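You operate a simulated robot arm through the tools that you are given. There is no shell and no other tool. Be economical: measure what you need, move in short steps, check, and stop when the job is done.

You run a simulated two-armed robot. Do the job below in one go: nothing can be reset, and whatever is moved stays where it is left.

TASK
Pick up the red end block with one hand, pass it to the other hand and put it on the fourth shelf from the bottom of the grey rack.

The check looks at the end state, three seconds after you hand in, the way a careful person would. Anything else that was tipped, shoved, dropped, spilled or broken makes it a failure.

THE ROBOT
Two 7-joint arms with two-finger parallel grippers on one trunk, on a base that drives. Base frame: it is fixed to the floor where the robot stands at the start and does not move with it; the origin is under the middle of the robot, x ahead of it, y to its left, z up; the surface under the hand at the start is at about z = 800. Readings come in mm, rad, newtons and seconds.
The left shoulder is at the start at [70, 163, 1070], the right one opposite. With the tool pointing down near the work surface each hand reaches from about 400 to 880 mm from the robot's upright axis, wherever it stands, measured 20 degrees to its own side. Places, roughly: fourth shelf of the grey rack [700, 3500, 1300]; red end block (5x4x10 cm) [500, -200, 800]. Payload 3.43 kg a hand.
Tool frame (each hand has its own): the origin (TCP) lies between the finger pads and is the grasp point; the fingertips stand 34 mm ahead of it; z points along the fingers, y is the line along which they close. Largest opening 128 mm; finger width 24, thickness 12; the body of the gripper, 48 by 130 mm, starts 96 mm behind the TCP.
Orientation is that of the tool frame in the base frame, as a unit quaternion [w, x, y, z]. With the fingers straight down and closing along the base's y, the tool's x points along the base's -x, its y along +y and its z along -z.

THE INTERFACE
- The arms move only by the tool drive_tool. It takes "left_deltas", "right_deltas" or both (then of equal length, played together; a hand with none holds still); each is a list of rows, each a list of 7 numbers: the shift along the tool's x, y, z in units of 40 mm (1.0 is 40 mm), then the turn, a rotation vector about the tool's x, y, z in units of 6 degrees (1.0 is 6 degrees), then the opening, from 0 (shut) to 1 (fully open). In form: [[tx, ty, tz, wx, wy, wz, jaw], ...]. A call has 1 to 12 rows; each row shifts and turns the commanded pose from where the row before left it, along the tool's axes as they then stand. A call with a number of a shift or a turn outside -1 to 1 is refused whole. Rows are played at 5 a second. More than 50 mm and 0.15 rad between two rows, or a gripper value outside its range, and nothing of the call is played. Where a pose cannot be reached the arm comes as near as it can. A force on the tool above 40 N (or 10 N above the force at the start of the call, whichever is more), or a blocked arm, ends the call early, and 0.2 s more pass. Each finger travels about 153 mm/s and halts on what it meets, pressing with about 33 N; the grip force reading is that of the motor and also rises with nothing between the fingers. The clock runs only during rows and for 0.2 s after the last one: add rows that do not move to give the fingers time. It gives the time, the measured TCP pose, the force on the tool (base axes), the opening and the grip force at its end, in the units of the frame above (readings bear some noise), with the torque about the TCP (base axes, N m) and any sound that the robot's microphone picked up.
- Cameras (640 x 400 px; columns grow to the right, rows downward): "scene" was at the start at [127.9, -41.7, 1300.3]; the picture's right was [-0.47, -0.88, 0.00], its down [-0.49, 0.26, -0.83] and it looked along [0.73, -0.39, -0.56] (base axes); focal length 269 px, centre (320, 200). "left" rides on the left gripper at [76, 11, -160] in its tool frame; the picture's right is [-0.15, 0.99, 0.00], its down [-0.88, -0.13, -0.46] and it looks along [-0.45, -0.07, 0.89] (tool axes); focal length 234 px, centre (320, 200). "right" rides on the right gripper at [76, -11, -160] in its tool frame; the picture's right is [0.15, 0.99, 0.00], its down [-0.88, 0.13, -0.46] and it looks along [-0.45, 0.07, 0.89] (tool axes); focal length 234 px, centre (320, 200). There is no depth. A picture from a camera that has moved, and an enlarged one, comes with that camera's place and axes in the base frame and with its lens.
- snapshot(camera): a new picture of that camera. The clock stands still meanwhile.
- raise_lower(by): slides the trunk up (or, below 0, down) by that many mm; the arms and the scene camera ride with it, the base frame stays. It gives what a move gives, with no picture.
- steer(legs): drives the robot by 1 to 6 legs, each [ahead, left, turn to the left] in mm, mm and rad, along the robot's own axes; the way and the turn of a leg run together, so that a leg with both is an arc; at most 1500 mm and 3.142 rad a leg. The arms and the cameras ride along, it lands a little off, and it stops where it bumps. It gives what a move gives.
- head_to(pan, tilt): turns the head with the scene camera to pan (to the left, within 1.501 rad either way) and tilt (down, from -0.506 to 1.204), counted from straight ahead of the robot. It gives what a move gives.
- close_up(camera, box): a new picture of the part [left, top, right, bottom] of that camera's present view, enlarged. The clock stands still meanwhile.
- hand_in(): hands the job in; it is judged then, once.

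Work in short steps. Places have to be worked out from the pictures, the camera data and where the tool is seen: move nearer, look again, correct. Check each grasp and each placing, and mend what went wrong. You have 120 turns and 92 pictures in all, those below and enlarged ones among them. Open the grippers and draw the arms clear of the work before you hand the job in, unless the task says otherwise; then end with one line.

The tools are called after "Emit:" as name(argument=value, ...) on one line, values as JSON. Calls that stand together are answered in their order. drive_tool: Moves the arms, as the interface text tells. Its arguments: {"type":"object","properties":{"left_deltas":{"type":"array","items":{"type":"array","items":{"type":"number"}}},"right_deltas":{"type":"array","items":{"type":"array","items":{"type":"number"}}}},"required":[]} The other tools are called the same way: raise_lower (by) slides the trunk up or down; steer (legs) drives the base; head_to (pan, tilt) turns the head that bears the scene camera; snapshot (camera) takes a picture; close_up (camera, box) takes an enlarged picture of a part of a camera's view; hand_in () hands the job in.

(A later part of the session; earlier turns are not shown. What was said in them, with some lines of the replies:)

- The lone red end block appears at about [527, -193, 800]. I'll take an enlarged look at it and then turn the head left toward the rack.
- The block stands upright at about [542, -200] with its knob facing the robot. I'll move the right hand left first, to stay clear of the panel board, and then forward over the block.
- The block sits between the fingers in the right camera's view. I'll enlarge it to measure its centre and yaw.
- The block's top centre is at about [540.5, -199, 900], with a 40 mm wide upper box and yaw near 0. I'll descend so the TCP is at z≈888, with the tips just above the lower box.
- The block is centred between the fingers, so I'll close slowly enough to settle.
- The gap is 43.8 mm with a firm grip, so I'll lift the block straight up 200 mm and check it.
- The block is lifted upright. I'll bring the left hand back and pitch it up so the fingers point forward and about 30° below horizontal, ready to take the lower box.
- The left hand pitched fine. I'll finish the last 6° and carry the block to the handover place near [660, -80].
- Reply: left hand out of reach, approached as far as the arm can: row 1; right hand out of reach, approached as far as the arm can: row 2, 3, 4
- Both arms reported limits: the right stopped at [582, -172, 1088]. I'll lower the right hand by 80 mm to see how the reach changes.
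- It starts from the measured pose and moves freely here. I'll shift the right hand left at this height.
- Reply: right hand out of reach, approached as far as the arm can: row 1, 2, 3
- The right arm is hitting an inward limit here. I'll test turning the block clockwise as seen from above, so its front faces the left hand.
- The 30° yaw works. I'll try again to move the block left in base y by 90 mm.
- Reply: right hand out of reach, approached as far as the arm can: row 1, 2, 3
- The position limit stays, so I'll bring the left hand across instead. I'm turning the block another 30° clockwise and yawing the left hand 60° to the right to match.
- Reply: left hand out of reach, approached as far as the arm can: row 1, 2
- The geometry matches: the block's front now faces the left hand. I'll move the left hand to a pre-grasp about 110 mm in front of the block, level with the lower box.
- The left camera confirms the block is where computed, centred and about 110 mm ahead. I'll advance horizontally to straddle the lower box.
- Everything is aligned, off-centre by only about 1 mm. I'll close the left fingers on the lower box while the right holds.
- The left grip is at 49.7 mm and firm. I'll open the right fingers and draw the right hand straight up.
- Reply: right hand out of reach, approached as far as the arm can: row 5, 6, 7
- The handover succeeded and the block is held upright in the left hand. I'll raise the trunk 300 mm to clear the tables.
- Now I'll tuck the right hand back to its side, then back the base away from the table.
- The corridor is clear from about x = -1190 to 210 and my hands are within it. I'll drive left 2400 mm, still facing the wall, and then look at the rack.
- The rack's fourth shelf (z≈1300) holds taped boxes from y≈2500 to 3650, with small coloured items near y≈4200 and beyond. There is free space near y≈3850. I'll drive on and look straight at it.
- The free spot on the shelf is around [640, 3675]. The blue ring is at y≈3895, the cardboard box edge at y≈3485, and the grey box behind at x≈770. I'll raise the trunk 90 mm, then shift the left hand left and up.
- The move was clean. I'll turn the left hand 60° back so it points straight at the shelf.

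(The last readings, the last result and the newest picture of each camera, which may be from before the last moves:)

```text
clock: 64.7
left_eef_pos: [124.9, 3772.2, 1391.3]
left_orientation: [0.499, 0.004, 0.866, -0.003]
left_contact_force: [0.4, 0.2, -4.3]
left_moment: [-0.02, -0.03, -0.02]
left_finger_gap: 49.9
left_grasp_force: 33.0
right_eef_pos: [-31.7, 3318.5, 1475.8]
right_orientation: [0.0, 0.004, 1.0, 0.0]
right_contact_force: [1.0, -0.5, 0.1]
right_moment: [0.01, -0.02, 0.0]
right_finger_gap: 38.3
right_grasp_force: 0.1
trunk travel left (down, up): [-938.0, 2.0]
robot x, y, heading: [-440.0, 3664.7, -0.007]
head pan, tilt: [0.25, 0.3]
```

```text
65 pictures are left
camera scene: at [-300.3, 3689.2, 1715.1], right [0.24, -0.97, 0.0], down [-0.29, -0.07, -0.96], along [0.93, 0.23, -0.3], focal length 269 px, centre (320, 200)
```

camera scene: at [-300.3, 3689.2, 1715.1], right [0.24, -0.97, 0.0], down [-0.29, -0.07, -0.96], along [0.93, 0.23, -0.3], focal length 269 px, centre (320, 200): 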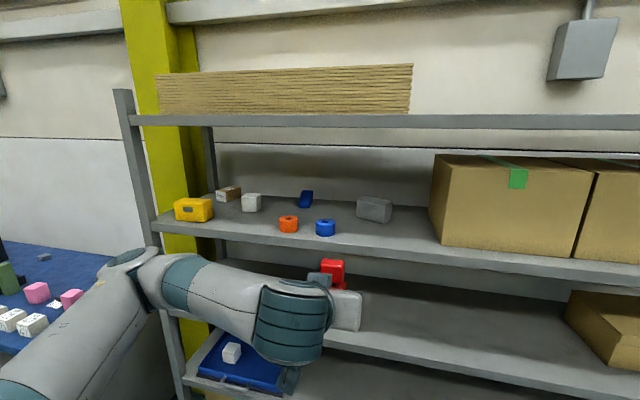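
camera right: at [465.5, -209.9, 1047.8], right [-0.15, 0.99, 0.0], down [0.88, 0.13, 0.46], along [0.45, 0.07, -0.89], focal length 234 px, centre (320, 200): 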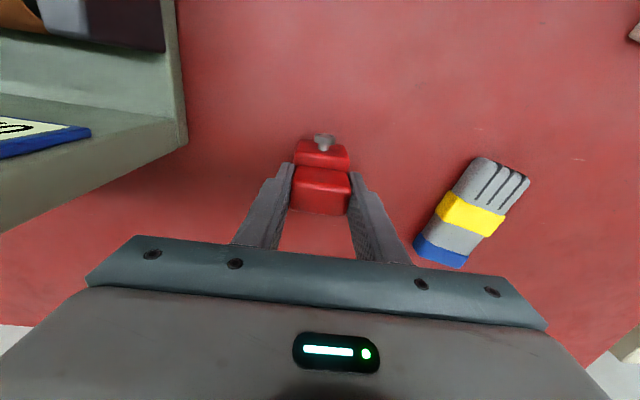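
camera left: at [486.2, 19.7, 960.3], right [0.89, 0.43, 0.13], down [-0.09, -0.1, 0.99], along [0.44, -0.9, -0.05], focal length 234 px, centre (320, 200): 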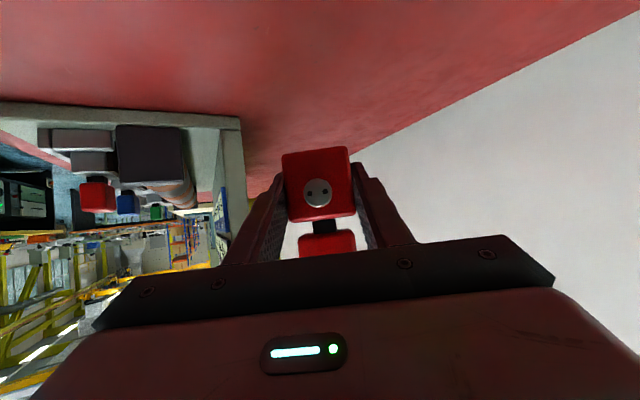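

The hand points forward with the block upright. I'll drive forward 320 mm and right 95 mm to come in front of the free spot, and then look with the left camera.

Emit:
steer(legs=[[320, -95, 0.008]])

Emit:
snapshot(camera="left")

Emit:
head_to(pan=0.15, tilt=0.45)

Emit:
snapshot(camera="scene")

```text
clock: 66.9
left_eef_pos: [442.5, 3680.4, 1391.7]
left_orientation: [0.5, -0.001, 0.866, 0.001]
left_contact_force: [0.0, 0.6, -2.1]
left_moment: [0.0, 0.0, -0.01]
left_finger_gap: 49.8
left_grasp_force: 33.1
right_eef_pos: [290.0, 3226.0, 1477.2]
right_orientation: [0.001, -0.001, 1.0, 0.0]
right_contact_force: [0.2, -0.2, -0.5]
right_moment: [-0.01, 0.0, -0.02]
right_finger_gap: 38.5
right_grasp_force: 0.0
trunk travel left (down, up): [-938.0, 2.0]
robot x, y, heading: [-122.5, 3568.9, -0.004]
head pan, tilt: [0.25, 0.3]
```

```text
64 pictures are left
camera left: at [265.0, 3692.9, 1405.6], right [0.07, 0.99, 0.13], down [0.04, -0.13, 0.99], along [1.0, -0.07, -0.05], focal length 234 px, centre (320, 200)
```

left: 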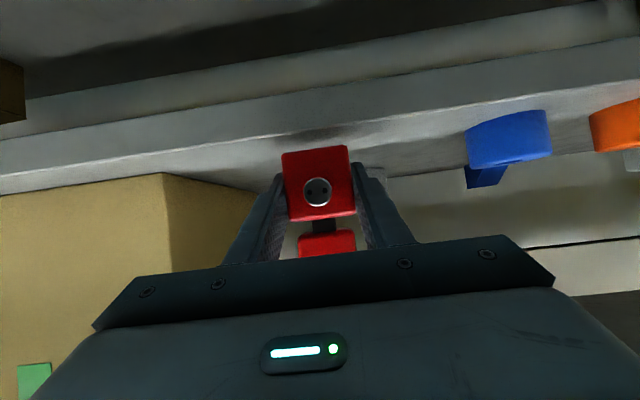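

```text
clock: 67.6
left_eef_pos: [444.1, 3679.0, 1392.0]
left_orientation: [0.499, -0.001, 0.866, 0.0]
left_contact_force: [-0.8, -0.7, -3.2]
left_moment: [0.01, 0.03, 0.0]
left_finger_gap: 49.6
left_grasp_force: 33.0
right_eef_pos: [291.3, 3225.9, 1474.9]
right_orientation: [0.0, 0.0, 1.0, 0.0]
right_contact_force: [-0.3, -0.1, 0.2]
right_moment: [0.01, 0.03, 0.02]
right_finger_gap: 38.8
right_grasp_force: 0.0
trunk travel left (down, up): [-938.0, 2.0]
robot x, y, heading: [-121.3, 3567.9, 0.0]
head pan, tilt: [0.15, 0.45]
```

```text
63 pictures are left
camera scene: at [19.7, 3583.9, 1701.3], right [0.15, -0.99, 0.0], down [-0.43, -0.07, -0.9], along [0.89, 0.14, -0.43], focal length 269 px, centre (320, 200)
```

scene: 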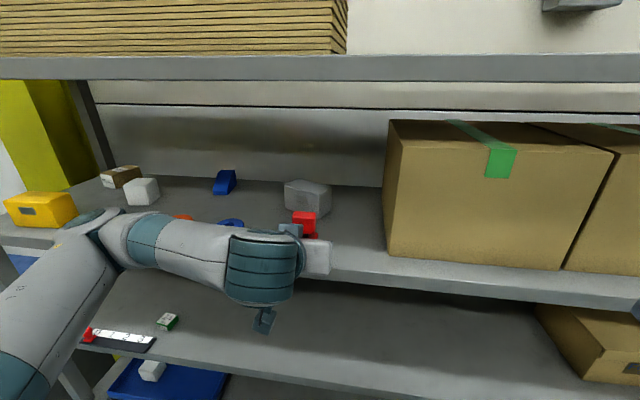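

I need the shelf edge's exact position and height, so I'll enlarge the edge in both views.

Emit:
close_up(camera="scene", box=[270, 190, 430, 290])

Emit:
close_up(camera="left", box=[0, 40, 320, 240])

```text
4.00 times, centred on (350, 240) of scene
camera zoom: at [19.7, 3583.9, 1701.3], right [0.15, -0.99, 0.0], down [-0.43, -0.07, -0.9], along [0.89, 0.14, -0.43], focal length 1077 px, centre (200, 40)
```

zoom: 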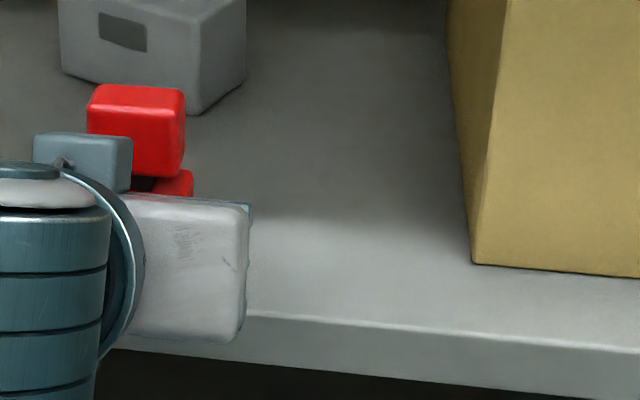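

```text
2.00 times, centred on (160, 140) of left
camera zoom: at [267.0, 3692.2, 1404.9], right [0.07, 0.99, 0.13], down [0.05, -0.13, 0.99], along [1.0, -0.07, -0.06], focal length 468 px, centre (640, 320)
```

zoom: 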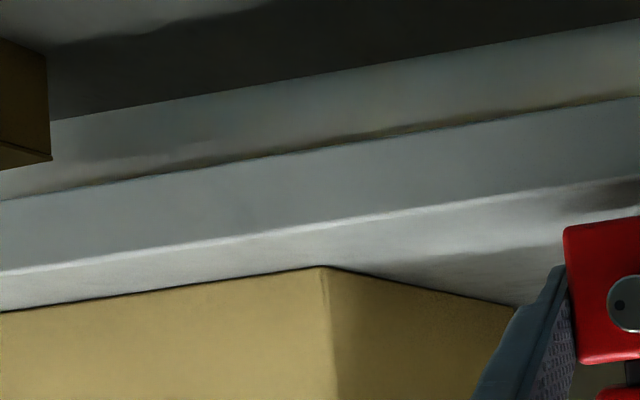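

Triangulating gives the shelf surface at about z = 1325–1335, the front edge at x≈470 and the cardboard box corner at [510, 3505]. That is higher and closer than the rough figure. I'll raise the hand 32 mm, advance 100 mm and recheck.

Emit:
drive_tool(left_deltas=[[-0.69, 0, -0.4, 0, 0, 0, 0], [-0.41, 0, 0.71, 0, 0, 0, 0], [-0.41, 0, 0.71, 0, 0, 0, 0], [-0.41, 0, 0.71, 0, 0, 0, 0], [0, 0, 0, 0, 0, 0, 0]])

Emit:
snapshot(camera="left")

Emit:
close_up(camera="scene", box=[190, 170, 430, 320])

```text
clock: 68.8
left_eef_pos: [542.0, 3681.0, 1421.5]
left_orientation: [0.499, 0.0, 0.866, 0.001]
left_contact_force: [-0.3, 0.2, -2.5]
left_moment: [-0.02, 0.06, 0.0]
left_finger_gap: 49.9
left_grasp_force: 33.3
right_eef_pos: [290.1, 3224.7, 1474.7]
right_orientation: [0.0, -0.001, 1.0, -0.001]
right_contact_force: [-0.3, -0.8, 0.2]
right_moment: [-0.02, -0.01, -0.01]
right_finger_gap: 38.5
right_grasp_force: 0.1
trunk travel left (down, up): [-938.0, 2.0]
robot x, y, heading: [-122.1, 3572.8, 0.005]
head pan, tilt: [0.15, 0.45]
```

```text
60 pictures are left
camera left: at [366.0, 3692.8, 1434.8], right [0.07, 0.99, 0.13], down [0.05, -0.13, 0.99], along [1.0, -0.07, -0.06], focal length 234 px, centre (320, 200)
```

left: 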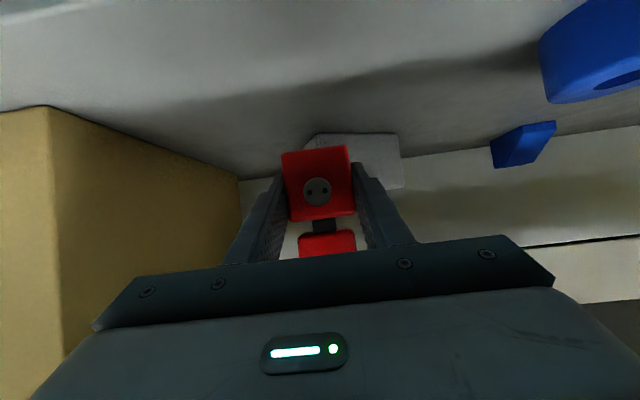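

```text
2.67 times, centred on (310, 245) of scene
camera zoom: at [19.7, 3583.4, 1701.2], right [0.15, -0.99, 0.0], down [-0.43, -0.07, -0.9], along [0.89, 0.14, -0.44], focal length 718 px, centre (347, 80)
```

zoom: 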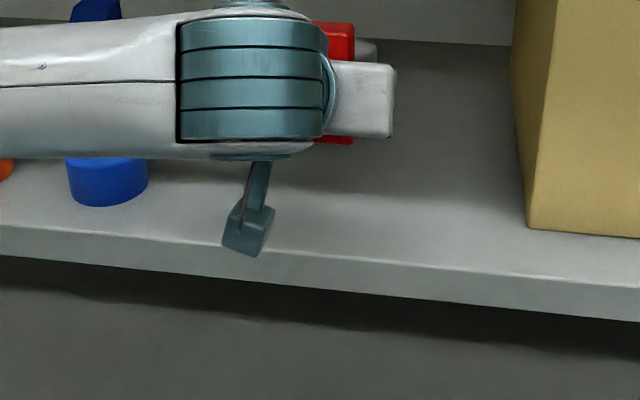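

The box corner again comes out at about [506, 3507, 1340], so the block's bottom at z≈1389 is roughly 50 mm above the shelf. I'll lower 36 mm and then look.

Emit:
drive_tool(left_deltas=[[0.26, 0, 0.15, 0, 0, 0, 0], [0.26, 0, 0.15, 0, 0, 0, 0], [0.26, 0, 0.15, 0, 0, 0, 0], [0, 0, 0, 0, 0, 0, 0]])

Emit:
snapshot(camera="left")

```text
clock: 69.8
left_eef_pos: [544.4, 3679.3, 1386.3]
left_orientation: [0.5, -0.001, 0.866, 0.001]
left_contact_force: [0.7, 0.3, -3.4]
left_moment: [0.0, 0.03, -0.02]
left_finger_gap: 50.0
left_grasp_force: 33.0
right_eef_pos: [292.6, 3224.5, 1474.9]
right_orientation: [0.0, -0.001, 1.0, 0.0]
right_contact_force: [1.1, 0.2, -0.3]
right_moment: [0.01, 0.05, -0.01]
right_finger_gap: 38.2
right_grasp_force: 0.2
trunk travel left (down, up): [-938.0, 2.0]
robot x, y, heading: [-122.6, 3568.7, -0.002]
head pan, tilt: [0.15, 0.45]
```

```text
58 pictures are left
camera left: at [367.1, 3691.9, 1399.5], right [0.07, 0.99, 0.13], down [0.05, -0.13, 0.99], along [1.0, -0.07, -0.06], focal length 234 px, centre (320, 200)
```

left: 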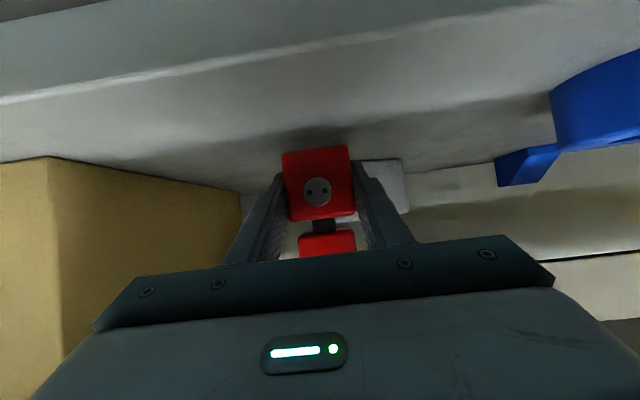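

The block is still clear of the shelf by roughly 15–25 mm. I'll creep down 12 mm and watch the force.

Emit:
drive_tool(left_deltas=[[0.087, 0, 0.05, 0, 0, 0, 0], [0.087, 0, 0.05, 0, 0, 0, 0], [0.087, 0, 0.05, 0, 0, 0, 0], [0, 0, 0, 0, 0, 0, 0]])

Emit:
close_up(camera="left", box=[240, 100, 432, 220])

```text
clock: 70.8
left_eef_pos: [543.3, 3681.2, 1374.2]
left_orientation: [0.499, 0.001, 0.866, -0.001]
left_contact_force: [-0.9, -0.6, -2.9]
left_moment: [-0.02, 0.0, 0.02]
left_finger_gap: 50.0
left_grasp_force: 32.7
right_eef_pos: [292.5, 3225.5, 1474.8]
right_orientation: [0.0, -0.001, 1.0, 0.0]
right_contact_force: [0.8, -1.0, 0.2]
right_moment: [-0.03, -0.03, 0.01]
right_finger_gap: 38.3
right_grasp_force: 0.1
trunk travel left (down, up): [-938.0, 2.0]
robot x, y, heading: [-118.1, 3569.5, -0.001]
head pan, tilt: [0.15, 0.45]
```

```text
3.33 times, centred on (336, 160) of left
camera zoom: at [366.7, 3692.3, 1388.6], right [0.07, 0.99, 0.13], down [0.05, -0.13, 0.99], along [1.0, -0.07, -0.06], focal length 781 px, centre (267, 333)
```

zoom: 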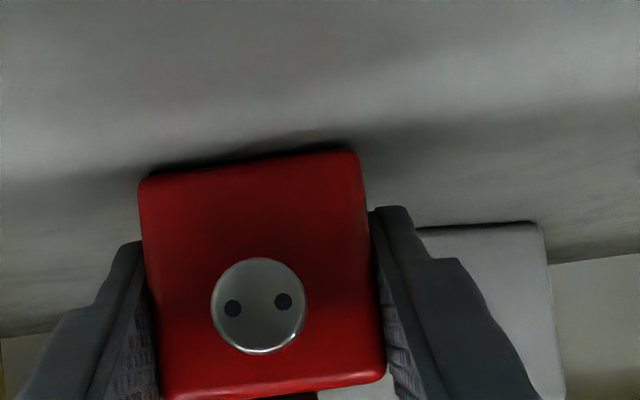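

There is no contact yet, but the shadow under the block is close. I'll creep down another 6 mm.

Emit:
drive_tool(left_deltas=[[0.043, 0, 0.025, 0, 0, 0, 0], [0.043, 0, 0.025, 0, 0, 0, 0], [0.043, 0, 0.025, 0, 0, 0, 0], [0, 0, 0, 0, 0, 0, 0]])

```text
clock: 71.8
left_eef_pos: [543.5, 3680.9, 1373.8]
left_orientation: [0.503, -0.001, 0.865, -0.001]
left_contact_force: [11.1, 4.2, 26.1]
left_moment: [0.32, -0.1, -0.06]
left_finger_gap: 49.8
left_grasp_force: 33.0
right_eef_pos: [290.8, 3226.0, 1474.5]
right_orientation: [0.0, -0.001, 1.0, 0.0]
right_contact_force: [0.6, 0.7, 0.6]
right_moment: [0.02, 0.01, -0.02]
right_finger_gap: 38.5
right_grasp_force: 0.2
trunk travel left (down, up): [-938.0, 2.0]
robot x, y, heading: [-122.3, 3569.0, 0.001]
head pan, tilt: [0.15, 0.45]
```

Contact: Fz has risen to 26 N with the TCP at 1373.8. I'll back off slightly to ease the pressing.

Emit:
drive_tool(left_deltas=[[-0.065, 0, -0.0375, 0, 0, 0, 0], [0, 0, 0, 0, 0, 0, 0]])

Emit:
close_up(camera="left", box=[240, 100, 432, 220])

```text
clock: 72.4
left_eef_pos: [542.5, 3678.9, 1372.8]
left_orientation: [0.501, 0.0, 0.866, -0.001]
left_contact_force: [9.6, 4.0, 22.3]
left_moment: [0.06, -0.62, 0.1]
left_finger_gap: 49.9
left_grasp_force: 32.8
right_eef_pos: [291.2, 3226.6, 1475.3]
right_orientation: [0.0, -0.001, 1.0, 0.0]
right_contact_force: [-0.7, 0.0, 0.2]
right_moment: [0.0, 0.01, -0.05]
right_finger_gap: 38.4
right_grasp_force: 0.0
trunk travel left (down, up): [-938.0, 2.0]
robot x, y, heading: [-116.8, 3567.9, -0.0]
head pan, tilt: [0.15, 0.45]
```

```text
3.33 times, centred on (336, 160) of left
camera zoom: at [365.7, 3691.8, 1386.4], right [0.07, 0.99, 0.13], down [0.04, -0.13, 0.99], along [1.0, -0.07, -0.05], focal length 781 px, centre (267, 333)
```

zoom: 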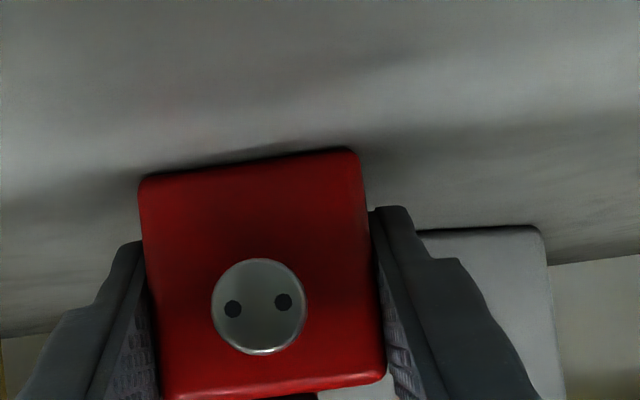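

The hand is still pressing at about 22 N, so I'll ease up another 2.5 mm.

Emit:
drive_tool(left_deltas=[[-0.054, 0, -0.031, 0, 0, 0, 0], [0, 0, 0, 0, 0, 0, 0]])

```text
clock: 73.0
left_eef_pos: [542.3, 3679.4, 1373.8]
left_orientation: [0.498, 0.0, 0.867, 0.0]
left_contact_force: [3.5, 2.8, 9.6]
left_moment: [-0.1, -0.39, 0.21]
left_finger_gap: 49.7
left_grasp_force: 33.2
right_eef_pos: [290.2, 3227.1, 1474.7]
right_orientation: [0.001, -0.001, 1.0, 0.0]
right_contact_force: [-0.3, -0.1, 0.1]
right_moment: [-0.04, 0.0, 0.02]
right_finger_gap: 38.4
right_grasp_force: 0.0
trunk travel left (down, up): [-938.0, 2.0]
robot x, y, heading: [-120.9, 3569.3, 0.003]
head pan, tilt: [0.15, 0.45]
```

Contact is now light. I'll ease 1 mm more and open the fingers slowly without moving.

Emit:
drive_tool(left_deltas=[[-0.022, 0, -0.0125, 0, 0, 0, 0], [0, 0, 0, 0, 0, 0, 0.42], [0, 0, 0, 0, 0, 0, 0.5], [0, 0, 0, 0, 0, 0, 0.65], [0, 0, 0, 0, 0, 0, 0.8], [0, 0, 0, 0, 0, 0, 0.8]])

Emit:
snapshot(camera="left")

```text
clock: 74.4
left_eef_pos: [542.6, 3679.9, 1376.0]
left_orientation: [0.499, 0.0, 0.867, 0.0]
left_contact_force: [0.0, 0.1, -0.2]
left_moment: [-0.03, -0.01, -0.03]
left_finger_gap: 102.4
left_grasp_force: 0.1
right_eef_pos: [291.1, 3226.9, 1475.2]
right_orientation: [0.0, -0.001, 1.0, 0.001]
right_contact_force: [0.0, -0.5, 0.3]
right_moment: [0.03, 0.02, -0.01]
right_finger_gap: 38.4
right_grasp_force: 0.0
trunk travel left (down, up): [-938.0, 2.0]
robot x, y, heading: [-120.1, 3571.5, -0.003]
head pan, tilt: [0.15, 0.45]
```

```text
55 pictures are left
camera left: at [366.4, 3691.5, 1389.4], right [0.07, 0.99, 0.13], down [0.05, -0.13, 0.99], along [1.0, -0.07, -0.06], focal length 234 px, centre (320, 200)
```

left: 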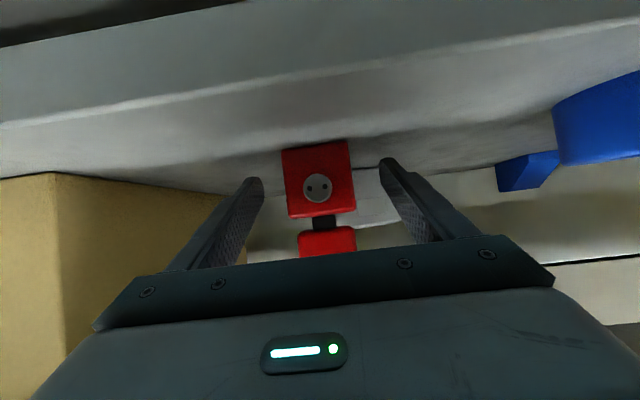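

The block stands on its own between the open fingers. I'll withdraw the hand straight back 130 mm, horizontally.

Emit:
drive_tool(left_deltas=[[0.25, 0, -0.433, 0, 0, 0, 0.8], [0.4, 0, -0.693, 0, 0, 0, 0.8], [0.45, 0, -0.78, 0, 0, 0, 0.8], [0.45, 0, -0.78, 0, 0, 0, 0.8], [0, 0, 0, 0, 0, 0, 0.8]])

Emit:
snapshot(camera="left")

```text
clock: 75.6
left_eef_pos: [431.8, 3674.6, 1379.5]
left_orientation: [0.5, 0.0, 0.866, 0.0]
left_contact_force: [-0.1, 0.8, 0.4]
left_moment: [0.02, 0.01, -0.02]
left_finger_gap: 102.5
left_grasp_force: 0.0
left hand out of reach, approached as far as the arm can: row 4
right_eef_pos: [293.0, 3226.1, 1474.1]
right_orientation: [0.0, -0.001, 1.0, 0.0]
right_contact_force: [0.4, 0.5, -0.7]
right_moment: [0.01, 0.03, -0.01]
right_finger_gap: 38.2
right_grasp_force: 0.2
trunk travel left (down, up): [-938.0, 2.0]
robot x, y, heading: [-121.2, 3570.9, 0.003]
head pan, tilt: [0.15, 0.45]
```

```text
54 pictures are left
camera left: at [255.2, 3685.5, 1393.8], right [0.07, 0.99, 0.13], down [0.05, -0.13, 0.99], along [1.0, -0.07, -0.06], focal length 234 px, centre (320, 200)
```

left: 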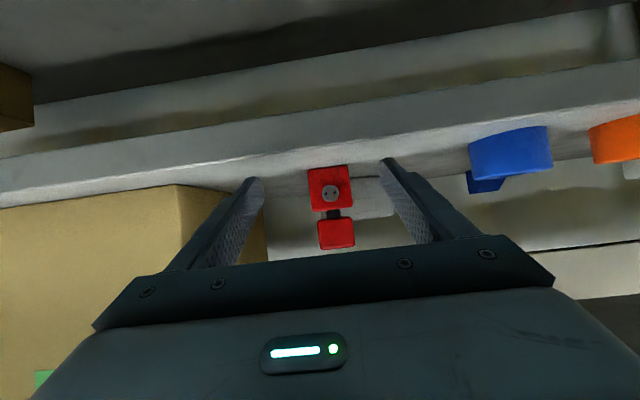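

The hand is clear and the block stands alone. I'll back the base off 350 mm and take a final look.

Emit:
steer(legs=[[-350, 0, 0]])

Emit:
head_to(pan=0.1, tilt=0.35)

Emit:
snapshot(camera="scene")

```text
clock: 77.9
left_eef_pos: [83.5, 3672.2, 1378.6]
left_orientation: [0.499, 0.0, 0.867, 0.0]
left_contact_force: [-0.1, 0.1, -0.6]
left_moment: [-0.01, 0.01, 0.01]
left_finger_gap: 102.2
left_grasp_force: 0.1
right_eef_pos: [-57.1, 3224.6, 1474.0]
right_orientation: [-0.002, 0.001, 1.0, 0.0]
right_contact_force: [-0.2, -0.2, 0.3]
right_moment: [-0.02, 0.03, 0.01]
right_finger_gap: 38.6
right_grasp_force: 0.1
trunk travel left (down, up): [-938.0, 2.0]
robot x, y, heading: [-475.1, 3570.1, -0.004]
head pan, tilt: [0.15, 0.45]
```

```text
clock: 78.6
left_eef_pos: [79.6, 3672.4, 1379.6]
left_orientation: [0.499, 0.0, 0.867, 0.001]
left_contact_force: [1.0, 0.5, 0.9]
left_moment: [-0.03, 0.02, 0.0]
left_finger_gap: 102.4
left_grasp_force: 0.0
right_eef_pos: [-58.6, 3224.7, 1475.1]
right_orientation: [0.0, 0.002, 1.0, 0.0]
right_contact_force: [-0.3, 0.5, 0.0]
right_moment: [0.0, 0.06, 0.02]
right_finger_gap: 38.3
right_grasp_force: 0.0
trunk travel left (down, up): [-938.0, 2.0]
robot x, y, heading: [-471.8, 3570.9, 0.0]
head pan, tilt: [0.099, 0.351]
```

```text
53 pictures are left
camera scene: at [-328.5, 3578.8, 1710.2], right [0.1, -1.0, 0.0], down [-0.34, -0.03, -0.94], along [0.93, 0.09, -0.34], focal length 269 px, centre (320, 200)
```

scene: 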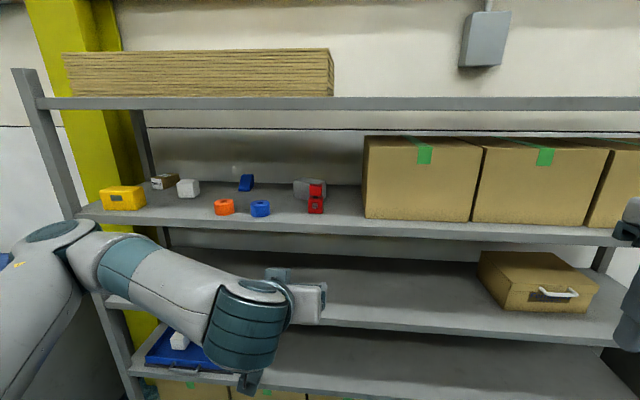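

The block stands upright and the neighbouring items are undisturbed. I'll tilt the head down to confirm by counting shelves from the floor.

Emit:
head_to(pan=0.3, tilt=0.8)

Emit:
snapshot(camera="scene")

```text
clock: 79.5
left_eef_pos: [80.9, 3673.7, 1380.0]
left_orientation: [0.499, 0.0, 0.866, 0.0]
left_contact_force: [-0.4, -0.3, 0.6]
left_moment: [0.0, 0.03, 0.04]
left_finger_gap: 102.6
left_grasp_force: 0.0
right_eef_pos: [-62.8, 3225.1, 1475.6]
right_orientation: [0.0, 0.001, 1.0, 0.0]
right_contact_force: [0.3, 0.1, 0.4]
right_moment: [0.0, -0.02, 0.02]
right_finger_gap: 38.1
right_grasp_force: 0.1
trunk travel left (down, up): [-938.0, 2.0]
robot x, y, heading: [-473.1, 3568.8, -0.0]
head pan, tilt: [0.3, 0.799]
```

```text
52 pictures are left
camera scene: at [-346.0, 3593.4, 1670.9], right [0.29, -0.96, 0.0], down [-0.68, -0.21, -0.7], along [0.67, 0.21, -0.72], focal length 269 px, centre (320, 200)
```

scene: 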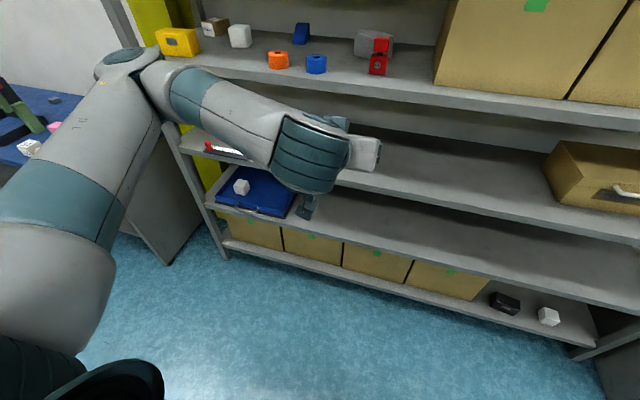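

Counting up from the floor: cartons are on 1, the blue tray on 2, the toolbox on 3 and the block on 4, which is correct. I'll open both grippers fully and hand in.

Emit:
drive_tool(left_deltas=[[0, 0, 0, 0, 0, 0, 1], [0, 0, 0, 0, 0, 0, 1], [0, 0, 0, 0, 0, 0, 1]], right_deltas=[[0, 0, 0, 0, 0, 0, 1], [0, 0, 0, 0, 0, 0, 1], [0, 0, 0, 0, 0, 0, 1]])

Emit:
hand_in()

```text
clock: 80.3
left_eef_pos: [80.0, 3671.8, 1379.5]
left_orientation: [0.498, 0.001, 0.867, 0.0]
left_contact_force: [0.4, 1.1, -0.8]
left_moment: [0.0, 0.02, 0.02]
left_finger_gap: 128.0
left_grasp_force: 0.0
right_eef_pos: [-60.0, 3225.5, 1474.5]
right_orientation: [0.0, 0.001, 1.0, -0.001]
right_contact_force: [-0.2, -0.1, 0.7]
right_moment: [0.0, -0.03, -0.02]
right_finger_gap: 127.9
right_grasp_force: 0.0
trunk travel left (down, up): [-938.0, 2.0]
robot x, y, heading: [-469.1, 3571.4, -0.003]
head pan, tilt: [0.3, 0.799]
```

```text
The job is handed in.
```

The right hand picked up the red end block and passed it to the left, which set it upright on the fourth shelf from the bottom of the grey rack; in the last pictures nothing else looked disturbed, and the job is handed in.
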